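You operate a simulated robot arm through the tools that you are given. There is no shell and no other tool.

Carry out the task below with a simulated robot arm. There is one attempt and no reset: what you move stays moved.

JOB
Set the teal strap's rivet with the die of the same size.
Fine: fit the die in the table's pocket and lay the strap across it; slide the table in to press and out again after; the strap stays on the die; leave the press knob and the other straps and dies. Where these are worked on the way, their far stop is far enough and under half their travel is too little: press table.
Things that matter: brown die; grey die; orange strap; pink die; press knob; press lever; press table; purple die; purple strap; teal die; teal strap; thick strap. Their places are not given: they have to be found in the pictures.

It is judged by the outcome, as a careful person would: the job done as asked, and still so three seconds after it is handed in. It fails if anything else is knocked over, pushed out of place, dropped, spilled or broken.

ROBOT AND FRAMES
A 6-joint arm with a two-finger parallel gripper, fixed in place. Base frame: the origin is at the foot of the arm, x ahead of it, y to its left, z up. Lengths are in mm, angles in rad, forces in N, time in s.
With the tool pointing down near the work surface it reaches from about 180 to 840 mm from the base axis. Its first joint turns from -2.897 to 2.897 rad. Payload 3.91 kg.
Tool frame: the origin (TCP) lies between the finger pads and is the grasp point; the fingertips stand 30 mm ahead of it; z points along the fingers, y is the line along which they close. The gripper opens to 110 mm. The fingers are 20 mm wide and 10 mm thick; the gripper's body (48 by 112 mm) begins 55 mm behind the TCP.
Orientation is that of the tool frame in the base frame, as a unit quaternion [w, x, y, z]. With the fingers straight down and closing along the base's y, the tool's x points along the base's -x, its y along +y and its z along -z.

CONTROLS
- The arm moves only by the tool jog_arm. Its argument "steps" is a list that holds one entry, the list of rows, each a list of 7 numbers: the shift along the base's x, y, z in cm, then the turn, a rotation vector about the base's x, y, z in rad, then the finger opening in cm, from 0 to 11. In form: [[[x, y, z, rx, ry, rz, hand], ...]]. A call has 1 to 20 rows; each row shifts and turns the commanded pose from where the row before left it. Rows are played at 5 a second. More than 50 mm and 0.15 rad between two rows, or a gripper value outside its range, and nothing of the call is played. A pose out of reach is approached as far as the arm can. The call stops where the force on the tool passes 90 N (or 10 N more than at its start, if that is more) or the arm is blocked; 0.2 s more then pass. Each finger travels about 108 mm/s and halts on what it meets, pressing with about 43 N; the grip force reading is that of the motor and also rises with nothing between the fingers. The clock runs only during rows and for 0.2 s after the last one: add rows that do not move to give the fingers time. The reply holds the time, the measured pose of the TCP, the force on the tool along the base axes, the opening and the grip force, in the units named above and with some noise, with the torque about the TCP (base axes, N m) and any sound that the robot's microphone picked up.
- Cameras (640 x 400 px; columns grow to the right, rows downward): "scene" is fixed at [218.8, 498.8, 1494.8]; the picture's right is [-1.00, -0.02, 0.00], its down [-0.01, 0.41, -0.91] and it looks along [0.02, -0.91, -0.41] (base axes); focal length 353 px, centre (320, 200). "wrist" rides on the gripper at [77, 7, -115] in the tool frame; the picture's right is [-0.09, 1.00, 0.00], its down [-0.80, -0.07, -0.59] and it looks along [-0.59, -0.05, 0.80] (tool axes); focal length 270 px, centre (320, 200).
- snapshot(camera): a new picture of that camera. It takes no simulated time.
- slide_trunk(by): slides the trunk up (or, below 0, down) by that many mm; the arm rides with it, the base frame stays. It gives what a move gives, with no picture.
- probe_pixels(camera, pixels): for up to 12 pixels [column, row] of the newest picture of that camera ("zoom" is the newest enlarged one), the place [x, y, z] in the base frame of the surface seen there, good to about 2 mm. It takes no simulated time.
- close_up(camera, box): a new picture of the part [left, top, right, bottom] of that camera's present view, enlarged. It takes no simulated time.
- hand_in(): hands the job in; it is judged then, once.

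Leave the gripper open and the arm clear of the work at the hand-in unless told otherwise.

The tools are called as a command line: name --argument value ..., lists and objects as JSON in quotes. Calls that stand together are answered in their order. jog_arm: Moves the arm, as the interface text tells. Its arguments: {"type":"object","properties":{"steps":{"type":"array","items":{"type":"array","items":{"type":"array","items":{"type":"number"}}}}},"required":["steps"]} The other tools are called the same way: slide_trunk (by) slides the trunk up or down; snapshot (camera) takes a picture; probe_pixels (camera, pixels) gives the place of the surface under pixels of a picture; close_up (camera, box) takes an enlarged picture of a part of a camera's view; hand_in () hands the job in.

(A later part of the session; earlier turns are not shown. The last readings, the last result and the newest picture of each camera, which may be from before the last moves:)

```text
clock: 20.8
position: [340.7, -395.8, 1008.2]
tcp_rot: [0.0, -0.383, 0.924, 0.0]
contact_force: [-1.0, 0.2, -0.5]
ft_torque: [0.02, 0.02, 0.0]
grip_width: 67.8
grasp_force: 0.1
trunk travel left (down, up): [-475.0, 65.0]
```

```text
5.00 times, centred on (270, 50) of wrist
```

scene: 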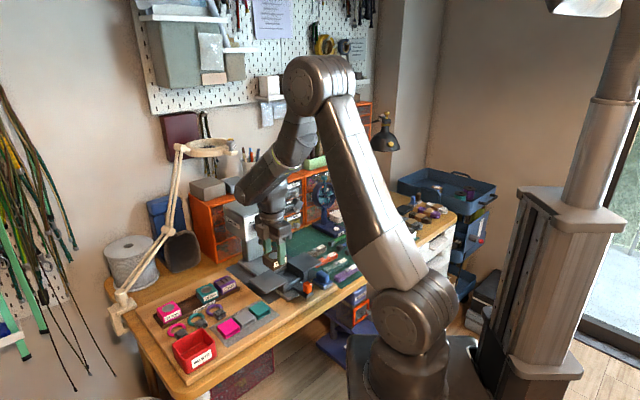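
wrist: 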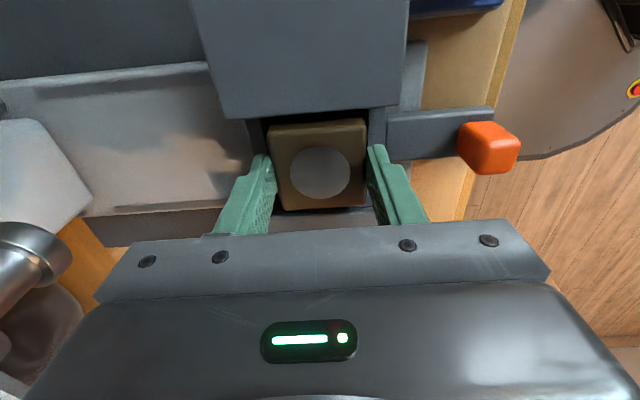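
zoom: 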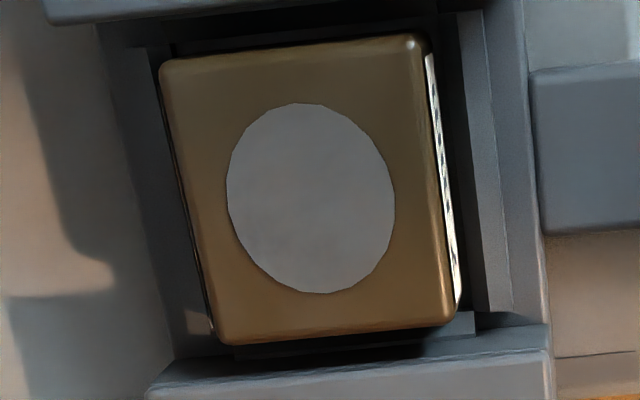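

probe_pixels --camera "zoom" --pixels '[[310, 197], [180, 75], [410, 55], [445, 310], [230, 330], [250, 120], [380, 250], [240, 380], [500, 370], [350, 10], [300, 320], [210, 200]]'

probe_pixels --camera "zoom" --pixels '[[470, 150], [485, 200], [150, 150], [160, 200], [320, 355], [300, 30], [300, 40], [450, 150], [360, 352], [400, 385], [300, 390], [200, 10]]'

```text
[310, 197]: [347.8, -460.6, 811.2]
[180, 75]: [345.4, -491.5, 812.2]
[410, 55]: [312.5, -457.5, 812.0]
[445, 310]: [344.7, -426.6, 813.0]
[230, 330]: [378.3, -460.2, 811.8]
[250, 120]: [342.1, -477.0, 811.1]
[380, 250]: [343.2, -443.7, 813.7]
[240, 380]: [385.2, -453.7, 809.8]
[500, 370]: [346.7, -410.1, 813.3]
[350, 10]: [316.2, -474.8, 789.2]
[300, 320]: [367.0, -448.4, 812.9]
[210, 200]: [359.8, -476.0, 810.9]
```

```text
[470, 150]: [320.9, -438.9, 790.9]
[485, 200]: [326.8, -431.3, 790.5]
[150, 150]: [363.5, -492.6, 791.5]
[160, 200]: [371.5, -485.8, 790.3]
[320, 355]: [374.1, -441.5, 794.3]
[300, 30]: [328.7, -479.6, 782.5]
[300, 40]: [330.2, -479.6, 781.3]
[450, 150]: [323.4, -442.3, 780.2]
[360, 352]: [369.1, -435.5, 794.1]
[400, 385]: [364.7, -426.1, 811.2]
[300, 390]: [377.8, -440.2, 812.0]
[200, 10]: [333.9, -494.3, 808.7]
```

The die lies flush with the wings (812 vs 811.5), level, centred at (345.2, -459). Next the teal strap on the mat near (150, -540): I move there at height, and look.

jog_arm --steps '[[[-3.26, -2.32, 0, 0, 0, 0, 6.8], [-3.26, -2.32, 0, 0, 0, 0, 6.8], [-3.26, -2.32, 0, 0, 0, 0, 6.8], [-3.26, -2.32, 0, 0, 0, 0, 6.8], [-3.26, -2.32, 0, 0, 0, 0, 6.8], [0, 0, 0, 0, 0, 0, 6.8]]]'

snapshot --camera "wrist"

snapshot --camera "scene"

```text
clock: 22.2
position: [177.4, -512.3, 1008.8]
tcp_rot: [0.001, -0.382, 0.924, 0.0]
contact_force: [-0.5, 0.7, -0.8]
ft_torque: [0.0, -0.01, 0.01]
grip_width: 68.1
grasp_force: 0.1
trunk travel left (down, up): [-475.0, 65.0]
```

```text
taken
```

wrist: 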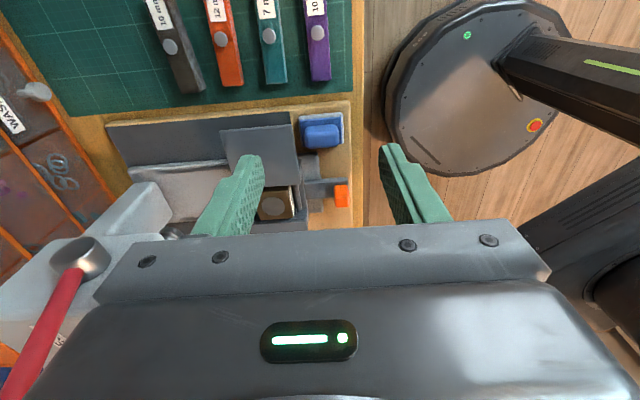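

```text
taken
```

scene: 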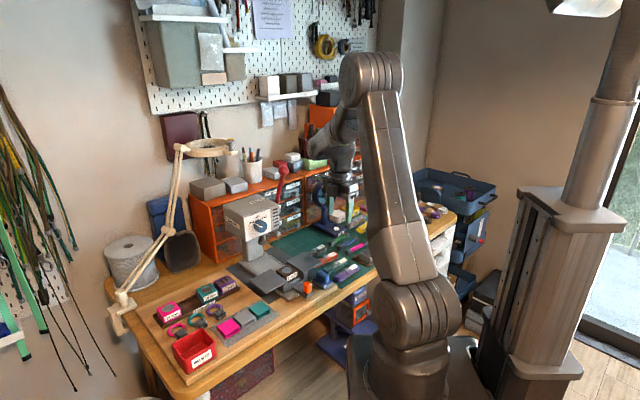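

close_up --camera "wrist" --box '[220, 0, 350, 95]'

```text
4.21 times, centred on (285, 48) of wrist
```

zoom: 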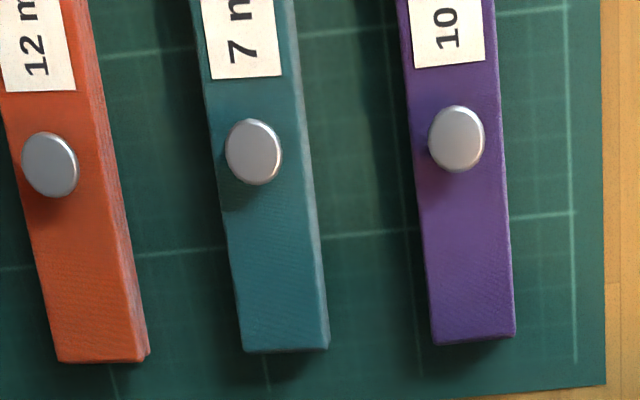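

probe_pixels --camera "zoom" --pixels '[[254, 150], [243, 343], [325, 340], [225, 220], [312, 215], [205, 90], [292, 80], [280, 280], [360, 250], [425, 200], [460, 135], [140, 340]]'

close_up --camera "scene" --box '[300, 235, 390, 295]'

```text
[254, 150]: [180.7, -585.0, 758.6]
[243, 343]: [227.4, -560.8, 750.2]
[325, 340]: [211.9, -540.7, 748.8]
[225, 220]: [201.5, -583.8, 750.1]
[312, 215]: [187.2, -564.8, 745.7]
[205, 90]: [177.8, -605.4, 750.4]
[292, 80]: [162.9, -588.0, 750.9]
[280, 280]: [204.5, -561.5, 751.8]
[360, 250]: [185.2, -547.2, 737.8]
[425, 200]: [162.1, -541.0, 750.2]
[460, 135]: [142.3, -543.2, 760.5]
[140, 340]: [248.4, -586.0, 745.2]
```

```text
6.67 times, centred on (345, 265) of scene
```

zoom: 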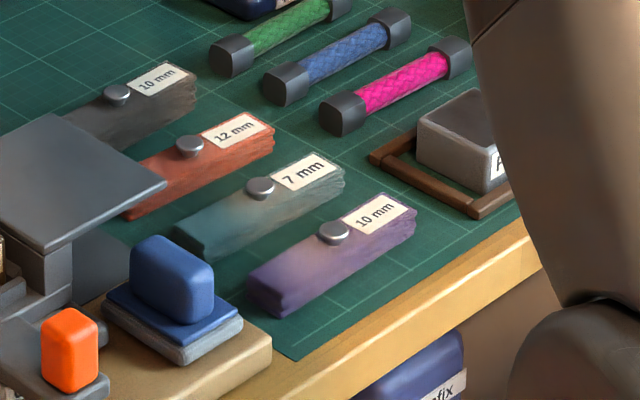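

probe_pixels --camera "zoom" --pixels '[[340, 172], [312, 153], [262, 186], [178, 228], [205, 245], [232, 205], [300, 200], [345, 180], [320, 160], [262, 181], [205, 258], [150, 190]]'

```text
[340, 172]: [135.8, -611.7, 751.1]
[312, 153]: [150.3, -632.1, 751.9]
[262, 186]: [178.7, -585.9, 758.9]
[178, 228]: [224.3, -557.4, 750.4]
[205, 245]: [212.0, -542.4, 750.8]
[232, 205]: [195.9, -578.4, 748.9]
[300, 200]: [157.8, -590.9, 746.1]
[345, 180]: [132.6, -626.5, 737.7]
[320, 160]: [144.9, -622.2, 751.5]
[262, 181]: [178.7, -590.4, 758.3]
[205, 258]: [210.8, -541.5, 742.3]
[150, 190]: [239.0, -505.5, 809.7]
```

Teal strap: rivet/centre ≈ (180, -585.8), length ≈ 104 mm, width ≈ 25 mm, top z 750, mat 736, oriented ≈ 43–44°. I move above it, opening set to 42 mm, stopping at z ≈ 850 for a check.

jog_arm --steps '[[[0.07, -1.84, -2.0, 0, 0, 0, 4.2], [0.07, -1.84, -2.0, 0, 0, 0, 4.2], [0.07, -1.84, -2.0, 0, 0, 0, 4.2], [0.07, -1.84, -3.0, 0, 0, 0, 4.2], [0, 0, -3, 0, 0, 0, 4.2], [0, 0, -3.5, 0, 0, 0, 4.2], [0, 0, 0, 0, 0, 0, 4.2]]]'

snapshot --camera "wrist"

close_up --camera "scene" --box '[250, 150, 410, 300]'

```text
clock: 23.8
position: [180.4, -586.7, 853.5]
tcp_rot: [-0.001, -0.382, 0.924, 0.001]
contact_force: [0.2, -0.5, 0.0]
ft_torque: [0.01, -0.03, 0.0]
grip_width: 42.0
grasp_force: 0.0
trunk travel left (down, up): [-475.0, 65.0]
```

```text
taken
```

wrist: 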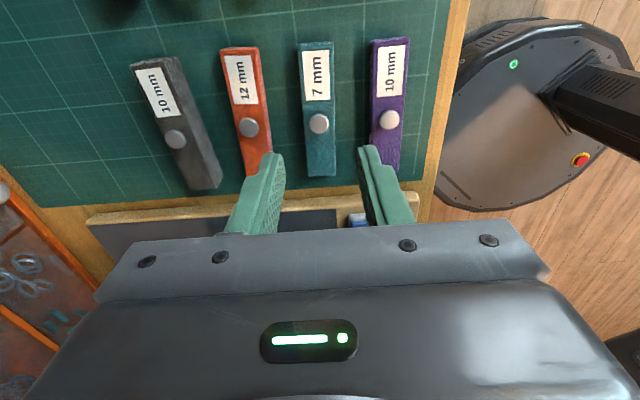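

```text
2.67 times, centred on (330, 225) of scene
```

zoom: 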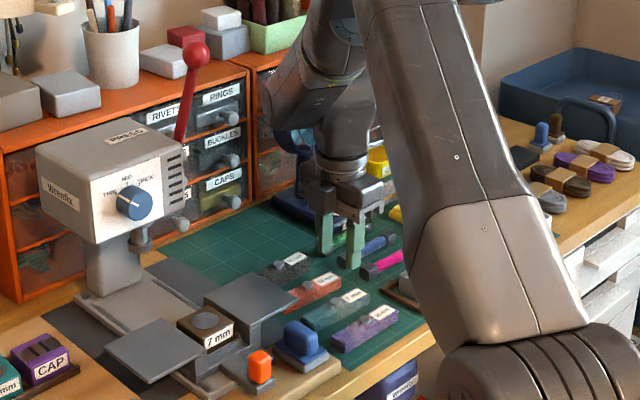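

close_up --camera "wrist" --box '[260, 30, 400, 190]'

```text
2.50 times, centred on (330, 110) of wrist
```

zoom: 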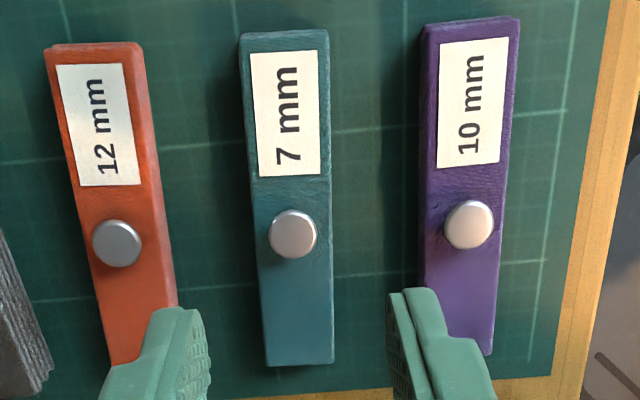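

probe_pixels --camera "zoom" --pixels '[[292, 234], [243, 40], [326, 36], [330, 355], [268, 358], [250, 150], [331, 150], [262, 290], [331, 290], [285, 330], [290, 210], [430, 180]]'

```text
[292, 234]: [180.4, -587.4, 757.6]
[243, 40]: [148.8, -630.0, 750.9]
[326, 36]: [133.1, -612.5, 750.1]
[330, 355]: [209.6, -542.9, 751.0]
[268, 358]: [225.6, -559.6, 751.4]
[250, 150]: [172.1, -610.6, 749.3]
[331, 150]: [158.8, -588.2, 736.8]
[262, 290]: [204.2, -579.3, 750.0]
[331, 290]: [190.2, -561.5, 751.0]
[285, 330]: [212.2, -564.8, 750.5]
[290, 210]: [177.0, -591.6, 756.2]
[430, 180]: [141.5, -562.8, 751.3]
```

Strap angle is ≈ 42.4°, centre (179.5, -586.5). I turn the tool by -0.044 rad to match and descend to TCP z ≈ 771 (tips 4 mm above the mat).

jog_arm --steps '[[[-0.05, 0.0, -2.5, 0, 0, -0.022, 4.2], [0, 0, -2.5, 0, 0, -0.022, 4.2], [0, 0, -1.5, 0, 0, 0, 4.2], [0, 0, -1.0, 0, 0, 0, 4.2], [0, 0, -0.7, 0, 0, 0, 4.2], [0, 0, 0, 0, 0, 0, 4.2]]]'

snapshot --camera "wrist"

close_up --camera "scene" --box '[290, 220, 380, 290]'

```text
clock: 25.2
position: [178.5, -586.5, 769.7]
tcp_rot: [0.0, -0.362, 0.932, 0.0]
contact_force: [-0.3, 0.1, 0.3]
ft_torque: [0.0, -0.01, -0.02]
grip_width: 42.2
grasp_force: 0.1
trunk travel left (down, up): [-475.0, 65.0]
```

```text
taken
```

wrist: 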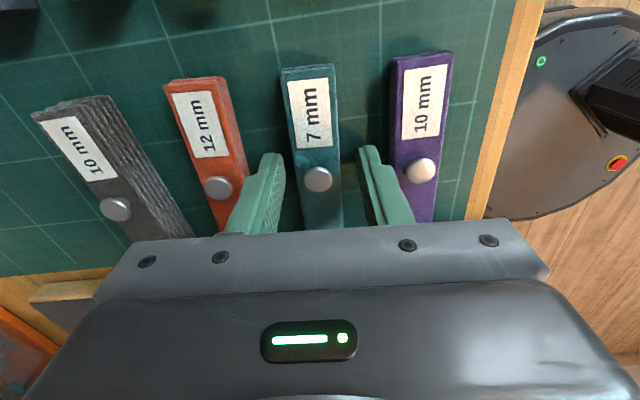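

```text
5.71 times, centred on (335, 255) of scene
```

zoom: 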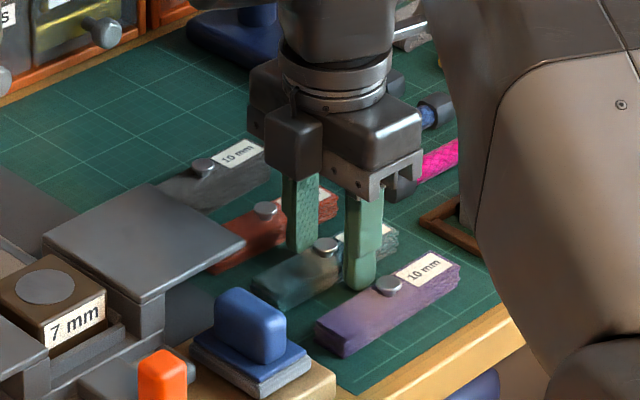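

The rivet (wrist pixel (318, 178)) is right between the fingers, neighbours are clear. I close on the strap.

jog_arm --steps '[[[0, 0, 0, 0, 0, 0, 3.2], [0, 0, 0, 0, 0, 0, 2.4], [0, 0, 0, 0, 0, 0, 1.8], [0, 0, 0, 0, 0, 0, 1.8], [0, 0, 0, 0, 0, 0, 1.8]]]'

snapshot --camera "wrist"

```text
clock: 26.4
position: [178.7, -586.2, 769.6]
tcp_rot: [-0.001, -0.363, 0.932, 0.0]
contact_force: [-0.6, 0.2, 0.0]
ft_torque: [0.01, 0.01, 0.04]
grip_width: 24.6
grasp_force: 42.9
trunk travel left (down, up): [-475.0, 65.0]
```

```text
taken
```

wrist: 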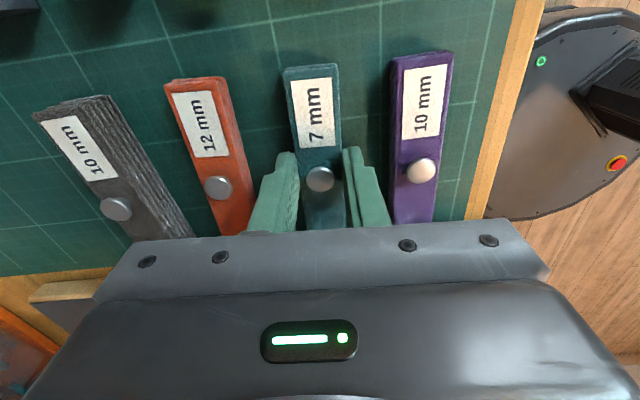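

Strap gripped at 24.6 mm. I lift it straight up.

jog_arm --steps '[[[0, 0, 0.5, 0, 0, 0, 1.8], [0, 0, 1, 0, 0, 0, 1.8], [0, 0, 2, 0, 0, 0, 1.8], [0, 0, 3, 0, 0, 0.011, 1.8], [0, 0, 3, 0, 0, 0.011, 1.8], [0, 0, 3, 0, 0, 0.011, 1.8], [0, 0, 2, 0, 0, 0.011, 1.8]]]'

snapshot --camera "wrist"

close_up --camera "scene" --box '[250, 180, 390, 290]'

```text
clock: 28.0
position: [178.4, -588.8, 914.7]
tcp_rot: [0.0, -0.383, 0.924, 0.001]
contact_force: [1.0, 0.4, -1.4]
ft_torque: [0.03, 0.0, 0.02]
grip_width: 24.4
grasp_force: 43.4
trunk travel left (down, up): [-475.0, 65.0]
```

```text
taken
```

wrist: 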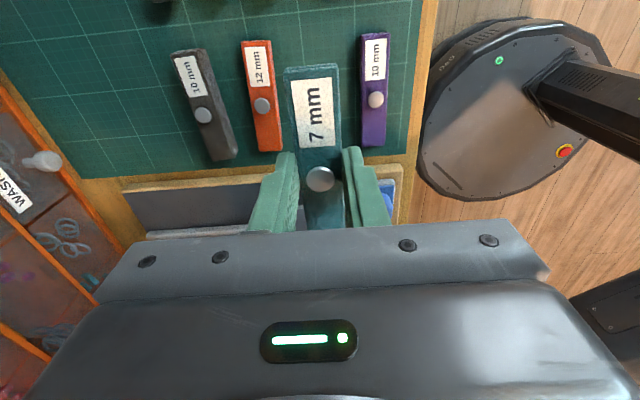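

```text
3.64 times, centred on (320, 235) of scene
```

zoom: 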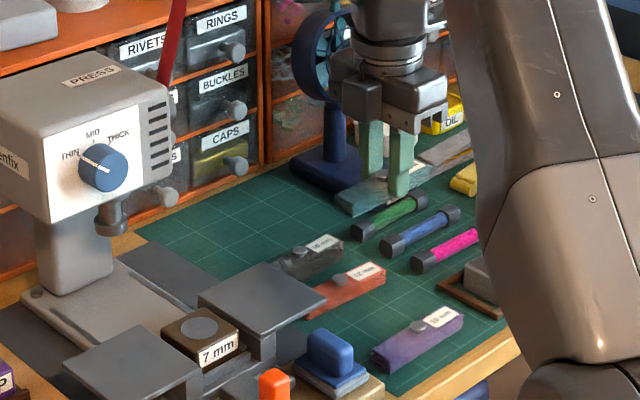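

Lifted. I measure rivet and strap edges relative to the TCP.

close_up --camera "wrist" --box '[270, 50, 370, 240]'

```text
2.11 times, centred on (320, 145) of wrist
```

zoom: 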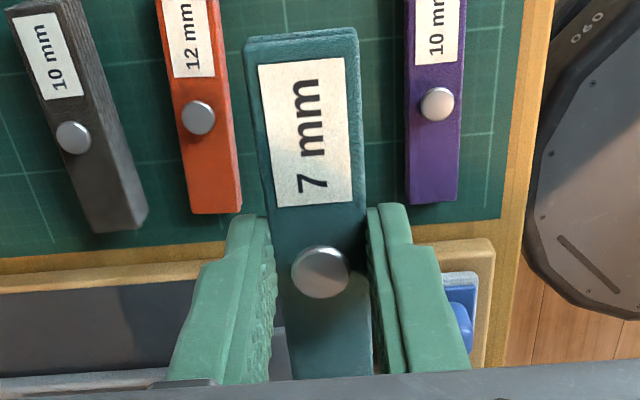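

probe_pixels --camera "zoom" --pixels '[[320, 272], [255, 60], [352, 50], [300, 60], [310, 200], [275, 200], [360, 190], [305, 230], [310, 340], [260, 120], [356, 120], [320, 262]]'

jog_arm --steps '[[[0, 0, 0, 0, 0, 0, 1.8]]]'

```text
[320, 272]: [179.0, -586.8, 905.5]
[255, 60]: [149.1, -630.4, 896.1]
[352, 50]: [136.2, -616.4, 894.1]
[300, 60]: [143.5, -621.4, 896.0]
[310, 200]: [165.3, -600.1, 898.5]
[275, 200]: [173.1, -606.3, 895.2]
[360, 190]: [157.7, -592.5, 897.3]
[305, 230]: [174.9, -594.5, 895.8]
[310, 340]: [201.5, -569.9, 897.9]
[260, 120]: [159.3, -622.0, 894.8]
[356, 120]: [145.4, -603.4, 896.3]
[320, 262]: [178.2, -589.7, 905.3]
```

```text
clock: 28.4
position: [179.0, -589.8, 914.6]
tcp_rot: [0.0, -0.383, 0.924, 0.0]
contact_force: [-0.7, -0.5, -0.8]
ft_torque: [0.02, -0.01, -0.01]
grip_width: 24.5
grasp_force: 42.8
trunk travel left (down, up): [-475.0, 65.0]
```

Rivet is on the TCP axis within ~1 mm. I carry the strap in front of the press to the pocket, then in over the die at z ≈ 870.

jog_arm --steps '[[[-1.99, 2.02, 0, 0, 0, 0, 1.8], [2.95, 2.95, 0, 0, 0, 0, 1.8], [2.95, 2.95, 0, 0, 0, 0, 1.8], [2.95, 2.95, 0, 0, 0, 0, 1.8], [2.95, 2.95, 0, 0, 0, 0, 1.8], [2.95, 2.95, 0, 0, 0, 0, 1.8], [0, 0, -2.2, 0, 0, 0, 1.8], [0, 0, -2.2, 0, 0, 0, 1.8], [1.27, -1.28, 0, 0, 0, 0, 1.8], [1.27, -1.28, 0, 0, 0, 0, 1.8], [1.27, -1.28, 0, 0, 0, 0, 1.8], [0, 0, 0, 0, 0, 0, 1.8], [0, 0, 0, 0, 0, 0, 1.8]]]'

snapshot --camera "wrist"

close_up --camera "scene" --box '[230, 220, 330, 300]'

```text
clock: 31.2
position: [344.0, -456.6, 871.7]
tcp_rot: [0.001, -0.382, 0.924, 0.0]
contact_force: [-0.2, 0.1, 0.1]
ft_torque: [0.0, -0.04, 0.0]
grip_width: 24.4
grasp_force: 42.6
trunk travel left (down, up): [-475.0, 65.0]
```

```text
taken
```

wrist: 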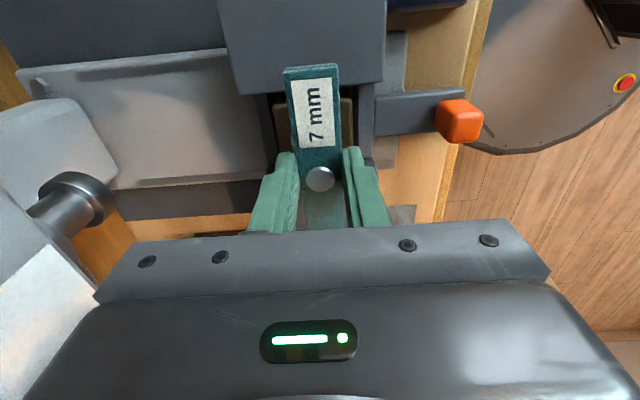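

```text
5.00 times, centred on (280, 260) of scene
```

zoom: 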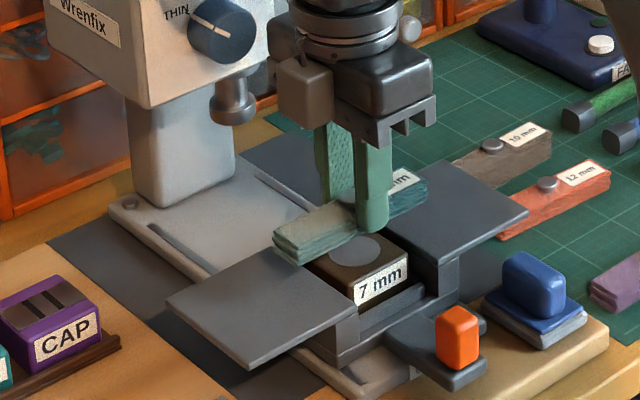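

I re-read the pose and probe rivet and die position in the same view.

jog_arm --steps '[[[0, 0, 0, 0, 0, 0, 1.8]]]'

close_up --camera "wrist" --box '[250, 60, 390, 200]'

```text
clock: 31.6
position: [344.4, -457.6, 871.2]
tcp_rot: [0.0, -0.383, 0.924, 0.0]
contact_force: [0.4, 1.1, 1.1]
ft_torque: [-0.01, 0.0, -0.01]
grip_width: 24.2
grasp_force: 42.9
trunk travel left (down, up): [-475.0, 65.0]
```

```text
2.86 times, centred on (320, 130) of wrist
```

zoom: 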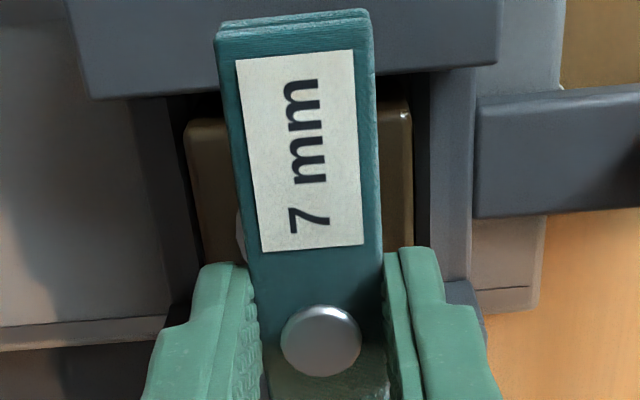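

probe_pixels --camera "zoom" --pixels '[[320, 340], [320, 320], [195, 150], [405, 130], [218, 45], [370, 30], [240, 240], [378, 230], [300, 80], [310, 280], [195, 200], [405, 200]]'

```text
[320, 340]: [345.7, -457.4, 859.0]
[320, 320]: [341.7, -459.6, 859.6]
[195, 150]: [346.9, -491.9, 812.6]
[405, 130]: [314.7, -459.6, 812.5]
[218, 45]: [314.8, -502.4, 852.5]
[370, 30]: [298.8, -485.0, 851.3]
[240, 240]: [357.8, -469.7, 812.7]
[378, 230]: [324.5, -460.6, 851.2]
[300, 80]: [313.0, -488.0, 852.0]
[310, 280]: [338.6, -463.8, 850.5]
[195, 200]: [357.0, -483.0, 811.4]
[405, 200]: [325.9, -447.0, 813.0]
```

Rivet is at ≈ (345, -458), die centre ≈ (345.4, -459.4). I shift by (+0.4, -1.3) mm and lower onto the die; expect contact at TCP z ≈ 844.5.

jog_arm --steps '[[[0.04, -0.13, -1.0, 0, 0, 0, 1.8], [0, 0, -0.9, 0, 0, 0, 1.8], [0, 0, -0.4, 0, 0, 0, 1.8], [0, 0, -0.2, 0, 0, 0, 1.8], [0, 0, 0, 0, 0, 0, 1.8]]]'

```text
clock: 32.8
position: [344.6, -459.7, 847.1]
tcp_rot: [0.0, -0.383, 0.924, 0.0]
contact_force: [0.6, -0.9, 5.1]
ft_torque: [-0.03, -0.05, 0.01]
grip_width: 24.5
grasp_force: 42.8
trunk travel left (down, up): [-475.0, 65.0]
```

Contact begins at z 847 (5 N). I lower 1 mm more to see the force settle before releasing.

jog_arm --steps '[[[0, 0, -0.1, 0, 0, 0, 1.8], [0, 0, 0, 0, 0, 0, 1.8]]]'

close_up --camera "scene" --box '[250, 230, 320, 290]'

close_up --camera "wrist" --box '[240, 60, 400, 220]'

```text
clock: 33.4
position: [344.2, -458.5, 847.4]
tcp_rot: [0.001, -0.382, 0.924, 0.0]
contact_force: [0.8, -0.4, 15.7]
ft_torque: [-0.01, -0.05, 0.0]
grip_width: 24.5
grasp_force: 43.3
trunk travel left (down, up): [-475.0, 65.0]
```

```text
6.67 times, centred on (285, 260) of scene
```

zoom: 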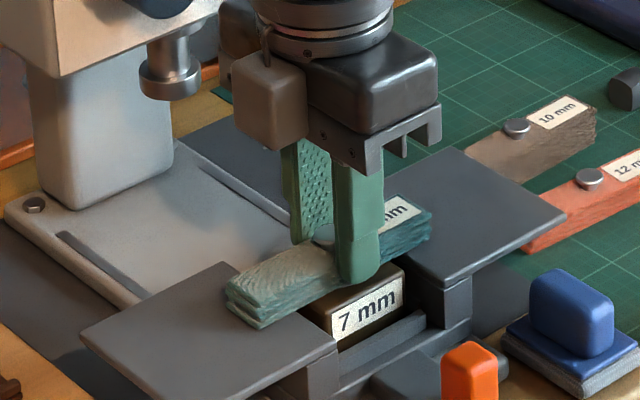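

```text
2.50 times, centred on (320, 140) of wrist
```

zoom: 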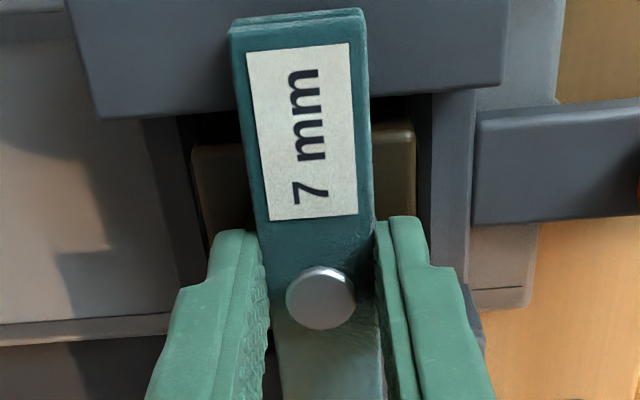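

probe_pixels --camera "zoom" --pixels '[[320, 298], [300, 60], [330, 30], [310, 240], [325, 380], [240, 60], [360, 60], [150, 60], [450, 60], [210, 170], [400, 180], [300, 130]]'

```text
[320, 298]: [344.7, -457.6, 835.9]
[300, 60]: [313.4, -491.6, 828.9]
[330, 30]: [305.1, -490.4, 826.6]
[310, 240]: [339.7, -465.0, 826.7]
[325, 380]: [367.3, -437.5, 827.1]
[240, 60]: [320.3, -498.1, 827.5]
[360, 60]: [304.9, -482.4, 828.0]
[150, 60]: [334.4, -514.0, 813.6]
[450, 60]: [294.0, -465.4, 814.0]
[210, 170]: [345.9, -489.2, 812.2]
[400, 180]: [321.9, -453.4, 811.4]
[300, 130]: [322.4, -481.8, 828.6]
```

The strap lies level across die and wings (top ≈ 827). I relieve the preload and open the fingers.

jog_arm --steps '[[[0, 0, 0.1, 0, 0, 0, 1.8], [0, 0, 0, 0, 0, 0, 2.8], [0, 0, 0, 0, 0, 0, 3.6], [0, 0, 0, 0, 0, 0, 4.4], [0, 0, 0, 0, 0, 0, 4.6]]]'

close_up --camera "wrist" --box '[240, 60, 400, 220]'

```text
clock: 34.6
position: [345.9, -458.2, 847.0]
tcp_rot: [0.001, -0.382, 0.924, 0.0]
contact_force: [-0.2, -0.1, -0.9]
ft_torque: [-0.04, 0.0, 0.0]
grip_width: 46.2
grasp_force: 0.1
trunk travel left (down, up): [-475.0, 65.0]
```

```text
2.50 times, centred on (320, 140) of wrist
```

zoom: 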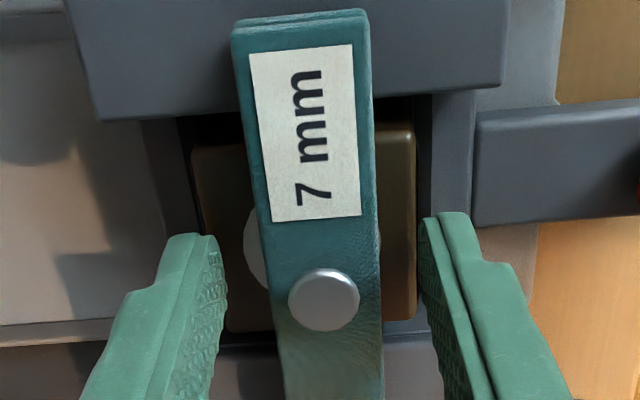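

The strap is released and lies across the die. I raise straight up, then back away in front.

jog_arm --steps '[[[0, 0, 1, 0, 0, 0, 4.6], [0, 0, 2, 0, 0, 0, 4.6], [0, 0, 3, 0, 0, 0, 4.6], [-2, 2, 3, 0, 0, 0, 4.6], [-2, 2, 3, 0, 0, 0, 4.6], [1.4, 1.4, 3, 0, 0, 0, 4.6], [1.4, 1.4, 1, 0, 0, 0, 4.6], [0, 0, 0, 0, 0, 0, 4.6]]]'

close_up --camera "wrist" --box '[190, 0, 410, 140]'

close_up --camera "scene" --box '[240, 225, 330, 300]'

```text
clock: 36.4
position: [331.4, -388.8, 1006.8]
tcp_rot: [-0.001, -0.383, 0.924, 0.0]
contact_force: [0.3, 0.2, -0.1]
ft_torque: [0.01, -0.02, -0.02]
grip_width: 45.9
grasp_force: 0.1
trunk travel left (down, up): [-475.0, 65.0]
```

```text
2.86 times, centred on (300, 70) of wrist
```

zoom: 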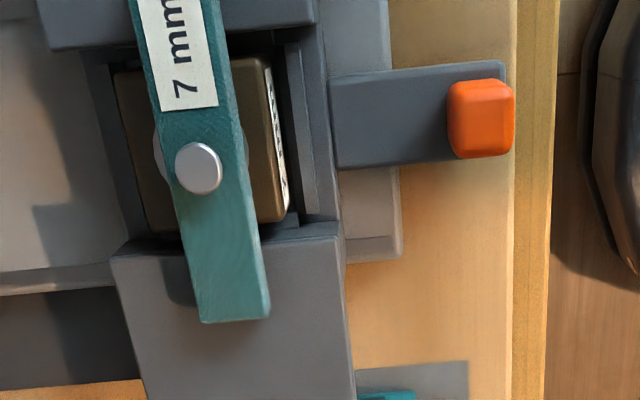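

```text
5.33 times, centred on (285, 262) of scene
```

zoom: 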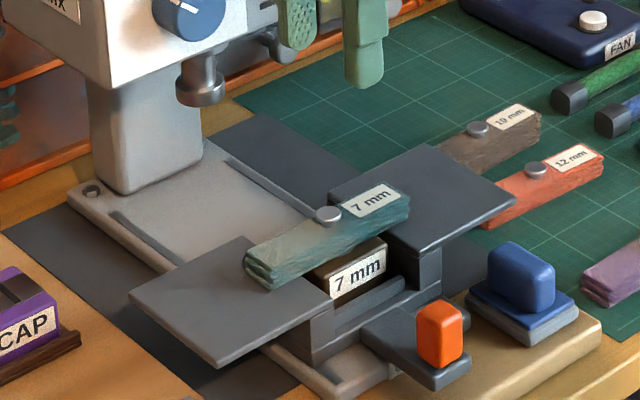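

Strap spans both wings. I check rivet vs die centre, and measure the orange handle.

probe_pixels --camera "zoom" --pixels '[[198, 168], [204, 318], [265, 312], [120, 80], [155, 225], [280, 215], [262, 65], [460, 90], [505, 90], [508, 150], [465, 152], [482, 120]]'

close_up --camera "scene" --box '[270, 265, 330, 305]'

```text
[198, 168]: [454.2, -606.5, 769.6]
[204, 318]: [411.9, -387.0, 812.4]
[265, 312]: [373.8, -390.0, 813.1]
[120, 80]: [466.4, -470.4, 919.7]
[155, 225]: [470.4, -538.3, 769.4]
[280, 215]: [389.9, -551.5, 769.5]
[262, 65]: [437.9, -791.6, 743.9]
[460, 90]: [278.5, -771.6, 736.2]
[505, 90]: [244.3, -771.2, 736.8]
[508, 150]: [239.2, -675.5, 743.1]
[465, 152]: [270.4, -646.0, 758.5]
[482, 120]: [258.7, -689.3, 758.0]
```

```text
10.00 times, centred on (300, 285) of scene
```

zoom: 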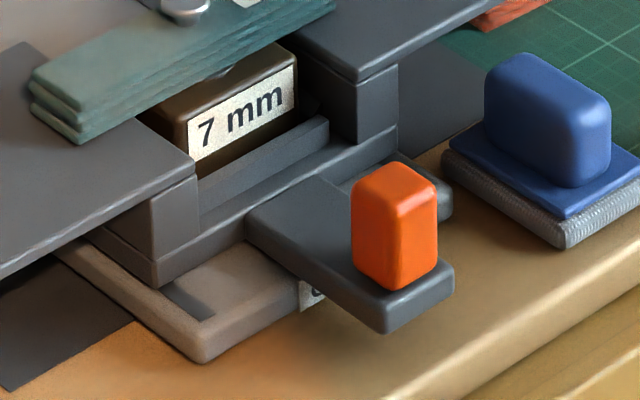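

probe_pixels --camera "zoom" --pixels '[[395, 185], [360, 185], [425, 190], [375, 240], [420, 240], [375, 280], [425, 265], [385, 295], [440, 275], [300, 230], [235, 72], [70, 130]]'

close_up --camera "wrist" --box '[190, 0, 410, 140]'

```text
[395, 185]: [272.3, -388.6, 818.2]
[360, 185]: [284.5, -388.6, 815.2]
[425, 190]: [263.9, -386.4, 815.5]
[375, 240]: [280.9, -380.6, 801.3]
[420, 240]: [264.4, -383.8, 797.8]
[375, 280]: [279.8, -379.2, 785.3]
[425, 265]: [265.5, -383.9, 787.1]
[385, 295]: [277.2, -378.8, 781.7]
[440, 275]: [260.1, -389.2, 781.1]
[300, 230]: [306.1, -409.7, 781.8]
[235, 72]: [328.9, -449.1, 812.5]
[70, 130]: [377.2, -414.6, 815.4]
```

```text
2.86 times, centred on (300, 70) of wrist
```

zoom: 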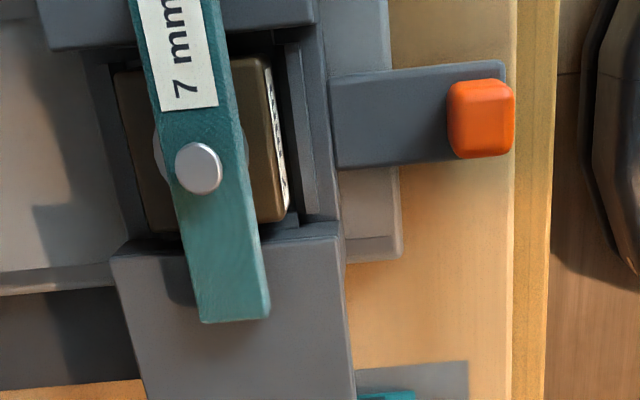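

probe_pixels --camera "zoom" --pixels '[[198, 168], [204, 318], [265, 312], [120, 80], [155, 225], [280, 215], [262, 65], [460, 90], [505, 90], [508, 150], [465, 152], [482, 120]]'

```text
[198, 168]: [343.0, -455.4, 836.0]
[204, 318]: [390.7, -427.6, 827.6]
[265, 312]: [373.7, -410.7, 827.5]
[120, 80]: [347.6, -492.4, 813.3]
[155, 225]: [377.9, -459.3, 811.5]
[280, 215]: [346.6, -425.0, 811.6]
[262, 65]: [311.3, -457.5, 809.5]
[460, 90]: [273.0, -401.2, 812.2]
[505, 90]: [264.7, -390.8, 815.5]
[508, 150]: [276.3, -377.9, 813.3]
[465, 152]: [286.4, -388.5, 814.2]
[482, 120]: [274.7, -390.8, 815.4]
```

probe_pixels --camera "zoom" --pixels '[[198, 160], [190, 168], [206, 168], [198, 178], [178, 168], [220, 168], [175, 200], [240, 195], [190, 250], [252, 245], [150, 60], [225, 60]]'

probe_pixels --camera "zoom" --pixels '[[135, 150], [250, 150], [160, 150], [275, 150], [185, 280], [255, 280], [165, 120], [228, 120], [198, 168], [200, 170], [196, 166], [130, 120]]'

```text
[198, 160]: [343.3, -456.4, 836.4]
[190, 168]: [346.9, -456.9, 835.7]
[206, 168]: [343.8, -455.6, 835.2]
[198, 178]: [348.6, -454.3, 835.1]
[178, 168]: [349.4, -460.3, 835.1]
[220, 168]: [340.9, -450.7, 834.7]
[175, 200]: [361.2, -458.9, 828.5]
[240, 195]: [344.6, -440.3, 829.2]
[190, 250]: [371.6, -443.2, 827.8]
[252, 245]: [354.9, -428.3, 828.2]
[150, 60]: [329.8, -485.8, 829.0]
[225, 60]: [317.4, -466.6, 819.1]
```

```text
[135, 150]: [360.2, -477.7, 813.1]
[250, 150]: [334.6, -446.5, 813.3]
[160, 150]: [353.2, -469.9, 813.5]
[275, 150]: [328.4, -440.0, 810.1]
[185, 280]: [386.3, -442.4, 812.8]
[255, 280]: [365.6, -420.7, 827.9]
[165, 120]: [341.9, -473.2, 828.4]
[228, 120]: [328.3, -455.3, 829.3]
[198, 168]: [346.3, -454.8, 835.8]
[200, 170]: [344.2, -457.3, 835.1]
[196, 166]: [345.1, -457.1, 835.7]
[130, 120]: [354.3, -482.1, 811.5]
```

The rivet is about 2–3 mm off the die centre (-2.4 mm along the slide, +1.5 mm across). I'll correct that: retrace the path back to the strap, regrip, lift 4 mm, shift and lower again.

jog_arm --steps '[[[-1.4, -1.4, -1, 0, 0, 0, 4.6], [-1.4, -1.4, -3, 0, 0, 0, 4.6], [2, -2, -3, 0, 0, 0, 4.6], [2, -2, -3, 0, 0, 0, 4.6], [0, 0, -3, 0, 0, 0, 4.6], [0, 0, -2, 0, 0, 0, 4.6], [0, 0, -0.8, 0, 0, 0, 4.6], [0, 0, -0.2, 0, 0, 0, 4.6], [0, 0, 0, 0, 0, 0, 4.6]]]'

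close_up --camera "wrist" --box '[240, 60, 400, 220]'

```text
clock: 38.4
position: [344.4, -458.4, 846.5]
tcp_rot: [0.0, -0.382, 0.924, 0.0]
contact_force: [0.0, -0.3, 0.1]
ft_torque: [0.0, -0.01, 0.04]
grip_width: 45.9
grasp_force: 0.0
trunk travel left (down, up): [-475.0, 65.0]
```

```text
2.50 times, centred on (320, 140) of wrist
```

zoom: 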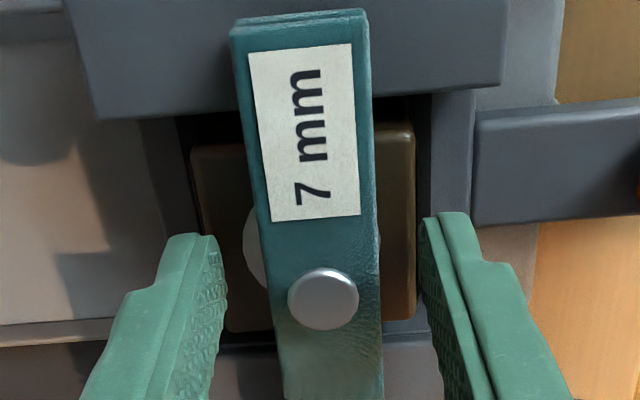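

jog_arm --steps '[[[0, 0, 0, 0, 0, 0, 3.4], [0, 0, 0, 0, 0, 0, 2.4], [0, 0, 0, 0, 0, 0, 1.8], [0, 0, 0, 0, 0, 0, 1.8], [0, 0, 0.4, 0, 0, 0, 1.8], [0, 0, 0.2, 0, 0, 0, 1.8], [0.05, -0.26, 0, 0, 0, 0, 1.8], [0, 0, 0, 0, 0, 0, 1.8], [0, 0, 0, 0, 0, 0, 1.8]]]'

close_up --camera "wrist" --box '[240, 60, 400, 220]'

```text
clock: 40.4
position: [345.9, -460.1, 853.4]
tcp_rot: [0.0, -0.383, 0.924, 0.001]
contact_force: [0.3, 0.0, 0.2]
ft_torque: [0.03, 0.01, 0.02]
grip_width: 24.3
grasp_force: 42.8
trunk travel left (down, up): [-475.0, 65.0]
```

```text
2.50 times, centred on (320, 140) of wrist
```

zoom: 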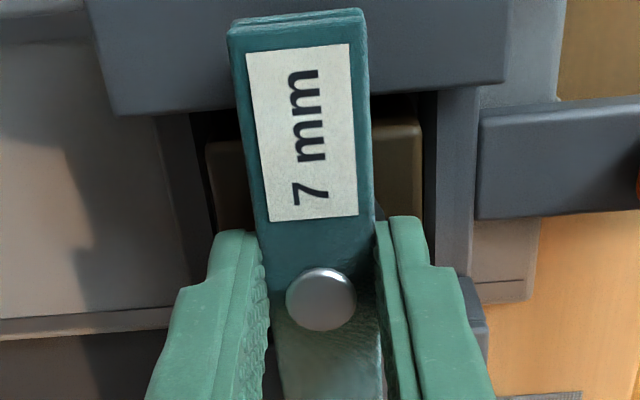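

Now the strap looks centred on the die (die px 205–422, strap 258–370). I lower 6 mm and release.

jog_arm --steps '[[[0, 0, -0.3, 0, 0, 0, 1.8], [0, 0, -0.2, 0, 0, 0, 1.8], [0, 0, -0.1, 0, 0, 0, 1.8], [0, 0, 0, 0, 0, 0, 1.8]]]'

```text
clock: 41.4
position: [346.0, -461.2, 845.6]
tcp_rot: [0.0, -0.382, 0.924, 0.0]
contact_force: [-0.1, 0.9, 2.0]
ft_torque: [-0.01, 0.03, -0.02]
grip_width: 24.5
grasp_force: 43.3
trunk travel left (down, up): [-475.0, 65.0]
```

jog_arm --steps '[[[0, 0, -0.08, 0, 0, 0, 1.8], [0, 0, 0, 0, 0, 0, 1.8]]]'

```text
clock: 42.0
position: [345.9, -461.3, 847.7]
tcp_rot: [0.0, -0.383, 0.924, -0.001]
contact_force: [-0.7, 0.3, 8.9]
ft_torque: [0.05, -0.04, 0.0]
grip_width: 24.2
grasp_force: 42.7
trunk travel left (down, up): [-475.0, 65.0]
```

Contact of 9 N, torques near zero. I release and lift away again.

jog_arm --steps '[[[0, 0, 0.06, 0, 0, 0, 1.8], [0, 0, 0, 0, 0, 0, 2.8], [0, 0, 0, 0, 0, 0, 3.6], [0, 0, 0, 0, 0, 0, 4.4], [0, 0, 0, 0, 0, 0, 4.6], [0, 0, 1, 0, 0, 0, 4.6], [0, 0, 2, 0, 0, 0, 4.6], [0, 0, 3, 0, 0, 0, 4.6], [-2, 2, 3, 0, 0, 0, 4.6], [-2, 2, 3, 0, 0, 0, 4.6], [1.4, 1.4, 3, 0, 0, 0, 4.6], [1.4, 1.4, 1, 0, 0, 0, 4.6], [0, 0, 0, 0, 0, 0, 4.6]]]'

close_up --camera "scene" --box '[240, 225, 330, 300]'

close_up --camera "wrist" --box '[190, 0, 410, 140]'

```text
clock: 44.8
position: [333.7, -393.0, 1005.0]
tcp_rot: [0.0, -0.382, 0.924, 0.0]
contact_force: [0.7, 0.2, -0.7]
ft_torque: [0.02, 0.0, -0.01]
grip_width: 46.1
grasp_force: 0.1
trunk travel left (down, up): [-475.0, 65.0]
```

```text
5.33 times, centred on (285, 262) of scene
```

zoom: 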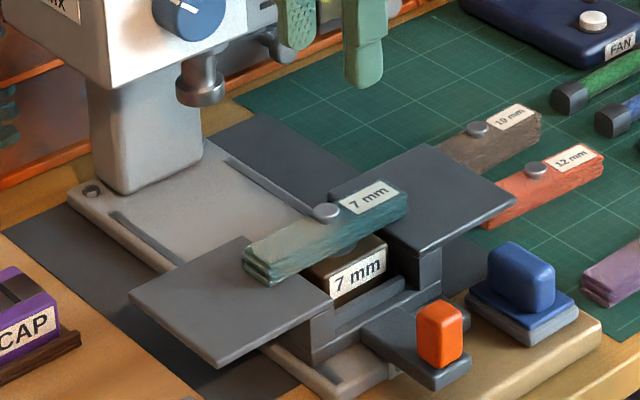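

```text
2.86 times, centred on (300, 70) of wrist
```

zoom: 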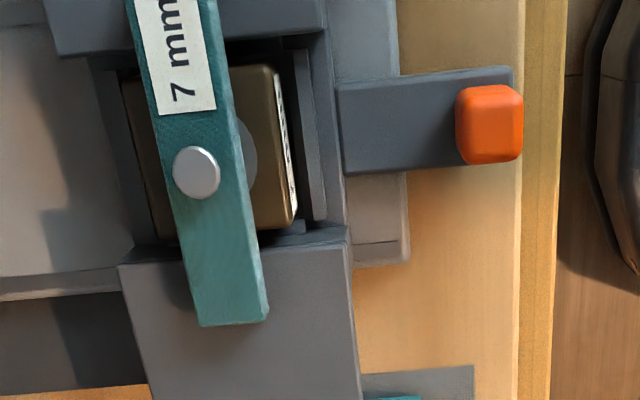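

I measure again how rivet and die centre compare.

probe_pixels --camera "zoom" --pixels '[[196, 172], [190, 165], [204, 165], [190, 180], [204, 180], [178, 172], [217, 172], [165, 190], [243, 190], [150, 100], [228, 100], [250, 160]]'

probe_pixels --camera "zoom" --pixels '[[272, 75], [292, 215], [165, 232], [128, 90], [245, 120], [280, 150], [145, 150], [240, 85], [195, 290], [205, 320], [262, 315], [255, 215]]'

```text
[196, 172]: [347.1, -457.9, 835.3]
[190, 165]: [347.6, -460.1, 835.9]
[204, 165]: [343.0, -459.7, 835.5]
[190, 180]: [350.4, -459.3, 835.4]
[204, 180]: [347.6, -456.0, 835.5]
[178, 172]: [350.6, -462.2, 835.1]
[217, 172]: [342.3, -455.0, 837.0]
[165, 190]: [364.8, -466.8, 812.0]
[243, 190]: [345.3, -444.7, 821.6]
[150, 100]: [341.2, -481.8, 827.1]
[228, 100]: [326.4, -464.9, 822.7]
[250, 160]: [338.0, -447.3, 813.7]
```

```text
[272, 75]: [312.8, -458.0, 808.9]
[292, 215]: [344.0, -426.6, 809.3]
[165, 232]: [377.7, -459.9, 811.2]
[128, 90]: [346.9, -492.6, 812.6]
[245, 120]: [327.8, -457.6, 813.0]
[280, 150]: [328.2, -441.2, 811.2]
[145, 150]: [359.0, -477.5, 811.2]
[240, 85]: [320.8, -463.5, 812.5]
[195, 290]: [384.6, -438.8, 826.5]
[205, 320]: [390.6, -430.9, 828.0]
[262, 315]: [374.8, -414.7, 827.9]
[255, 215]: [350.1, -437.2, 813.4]
```

Rivet now at (347, -458.6) vs die centre (345.4, -459.3): good. Next I turn the tool by -90° about z (so fingers close across the slide direction) and tilt it 0.5 rad so the wrist leans away from the press, staying high above the orange handle at (275, -390).

jog_arm --steps '[[[-0.53, 0.03, 0, 0, 0, -0.14, 4.6], [-0.53, 0.03, 0, 0, 0, -0.14, 4.6], [-0.53, 0.03, 0, 0, 0, -0.14, 4.6], [-0.53, 0.03, 0, 0, 0, -0.14, 4.6], [-0.53, 0.03, 0, 0, 0, -0.14, 4.6], [-0.53, 0.03, 0, 0, 0, -0.14, 4.6], [-0.53, 0.03, 0, 0, 0, -0.14, 4.6], [-0.53, 0.03, 0, 0, 0, -0.14, 4.6], [-0.53, 0.03, 0, 0, 0, -0.14, 4.6], [-0.53, 0.03, 0, 0, 0, -0.14, 4.6], [-0.53, 0.03, 0, 0, 0, -0.14, 4.6], [0, 0, 0, 0, 0, -0.03, 4.6], [0, 0, 0, 0, 0, 0, 4.6]]]'

snapshot --camera "wrist"

snapshot --camera "scene"

```text
clock: 47.6
position: [274.7, -391.3, 1007.0]
tcp_rot: [0.0, 0.383, 0.924, 0.0]
contact_force: [-0.4, -0.1, 0.9]
ft_torque: [0.01, -0.01, -0.03]
grip_width: 45.9
grasp_force: 0.1
trunk travel left (down, up): [-475.0, 65.0]
```

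```text
taken
```

wrist: 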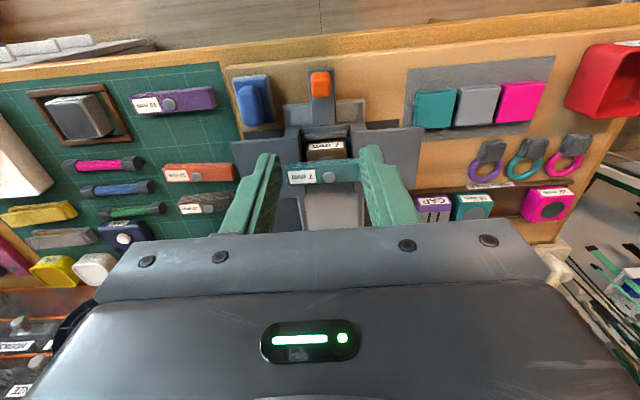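

```text
taken
```

scene: 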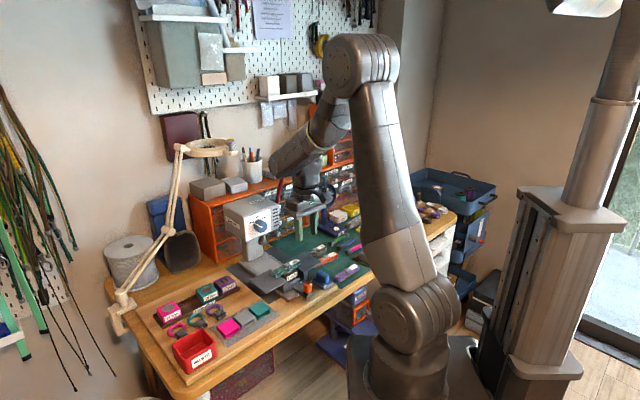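

Turned by -90°. Now the tilt of 0.5 rad about the across axis.

jog_arm --steps '[[[0, 0, 0, -0.0884, -0.0884, 0, 4.6], [0, 0, 0, -0.0884, -0.0884, 0, 4.6], [0, 0, 0, -0.0884, -0.0884, 0, 4.6], [0, 0, 0, -0.0884, -0.0884, 0, 4.6], [0, 0, 0, 0, 0, 0, 4.6]]]'

snapshot --camera "wrist"

close_up --camera "scene" --box '[200, 80, 400, 310]'

```text
clock: 48.8
position: [274.8, -390.2, 1007.2]
tcp_rot: [0.229, 0.37, 0.895, -0.095]
contact_force: [-0.6, 0.2, -0.3]
ft_torque: [0.0, 0.03, -0.03]
grip_width: 46.3
grasp_force: 0.0
trunk travel left (down, up): [-475.0, 65.0]
```

```text
taken
```

wrist: 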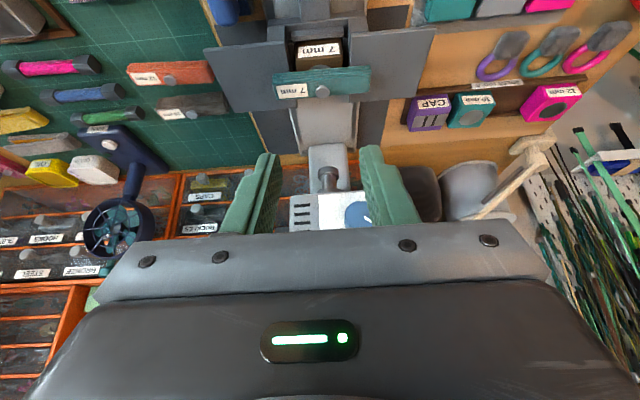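

```text
1.74 times, centred on (300, 195) of scene
```

zoom: 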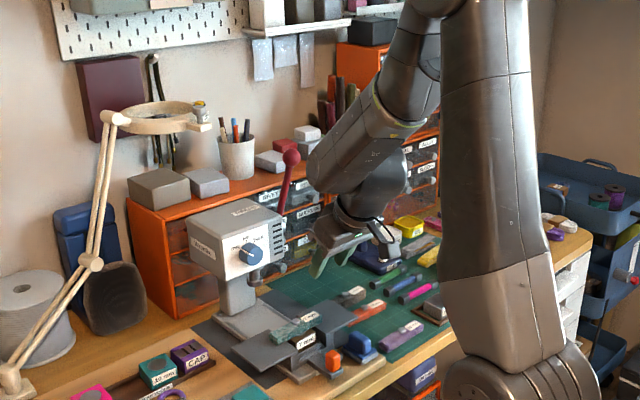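

Tilt is right (tool axis points inward and down). I check how near the wrist housing is to the lever and press head.

probe_pixels --camera "zoom" --pixels '[[316, 175], [320, 150], [345, 190], [370, 170], [400, 190], [375, 120], [340, 225], [320, 240], [290, 158], [285, 190], [265, 225], [380, 235]]'

```text
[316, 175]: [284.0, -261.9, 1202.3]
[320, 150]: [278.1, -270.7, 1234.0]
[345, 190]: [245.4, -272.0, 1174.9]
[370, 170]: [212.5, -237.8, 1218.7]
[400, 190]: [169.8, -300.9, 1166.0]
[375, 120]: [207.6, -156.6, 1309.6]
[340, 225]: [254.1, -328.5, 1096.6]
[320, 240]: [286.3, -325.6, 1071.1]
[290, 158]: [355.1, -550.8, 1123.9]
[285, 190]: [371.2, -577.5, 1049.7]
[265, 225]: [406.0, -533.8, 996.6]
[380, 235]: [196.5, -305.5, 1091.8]
```

The wrist will stay well clear of lever and head. I go down over the handle: first to z ≈ 870.

jog_arm --steps '[[[-0.3, 0.34, -3.5, 0, 0, 0, 4.6], [-0.3, 0.34, -3.5, 0, 0, 0, 4.6], [0, 0, -3.5, 0, 0, 0, 4.6], [0, 0, -3.0, 0, 0, 0, 4.6], [0, 0, 0, 0, 0, 0, 4.6]]]'

snapshot --camera "wrist"

close_up --camera "scene" --box '[240, 200, 380, 310]'

```text
clock: 50.0
position: [270.2, -383.9, 870.3]
tcp_rot: [0.228, 0.371, 0.895, -0.094]
contact_force: [0.3, 0.4, -1.3]
ft_torque: [0.03, 0.01, -0.01]
grip_width: 45.9
grasp_force: 0.0
trunk travel left (down, up): [-475.0, 65.0]
```

```text
taken
```

wrist: 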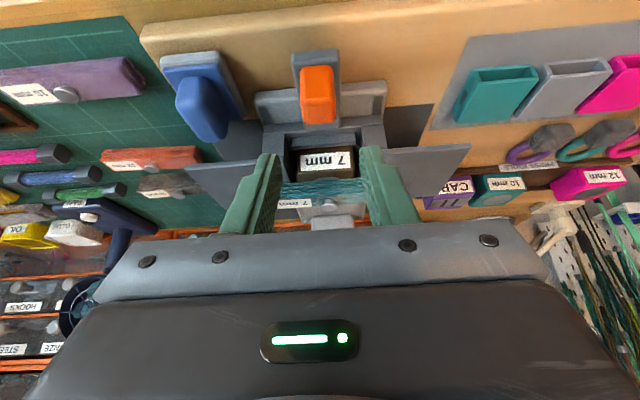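

```text
3.64 times, centred on (310, 255) of scene
```

zoom: 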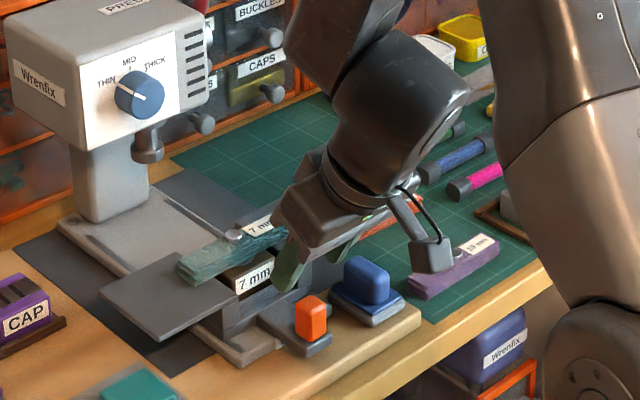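

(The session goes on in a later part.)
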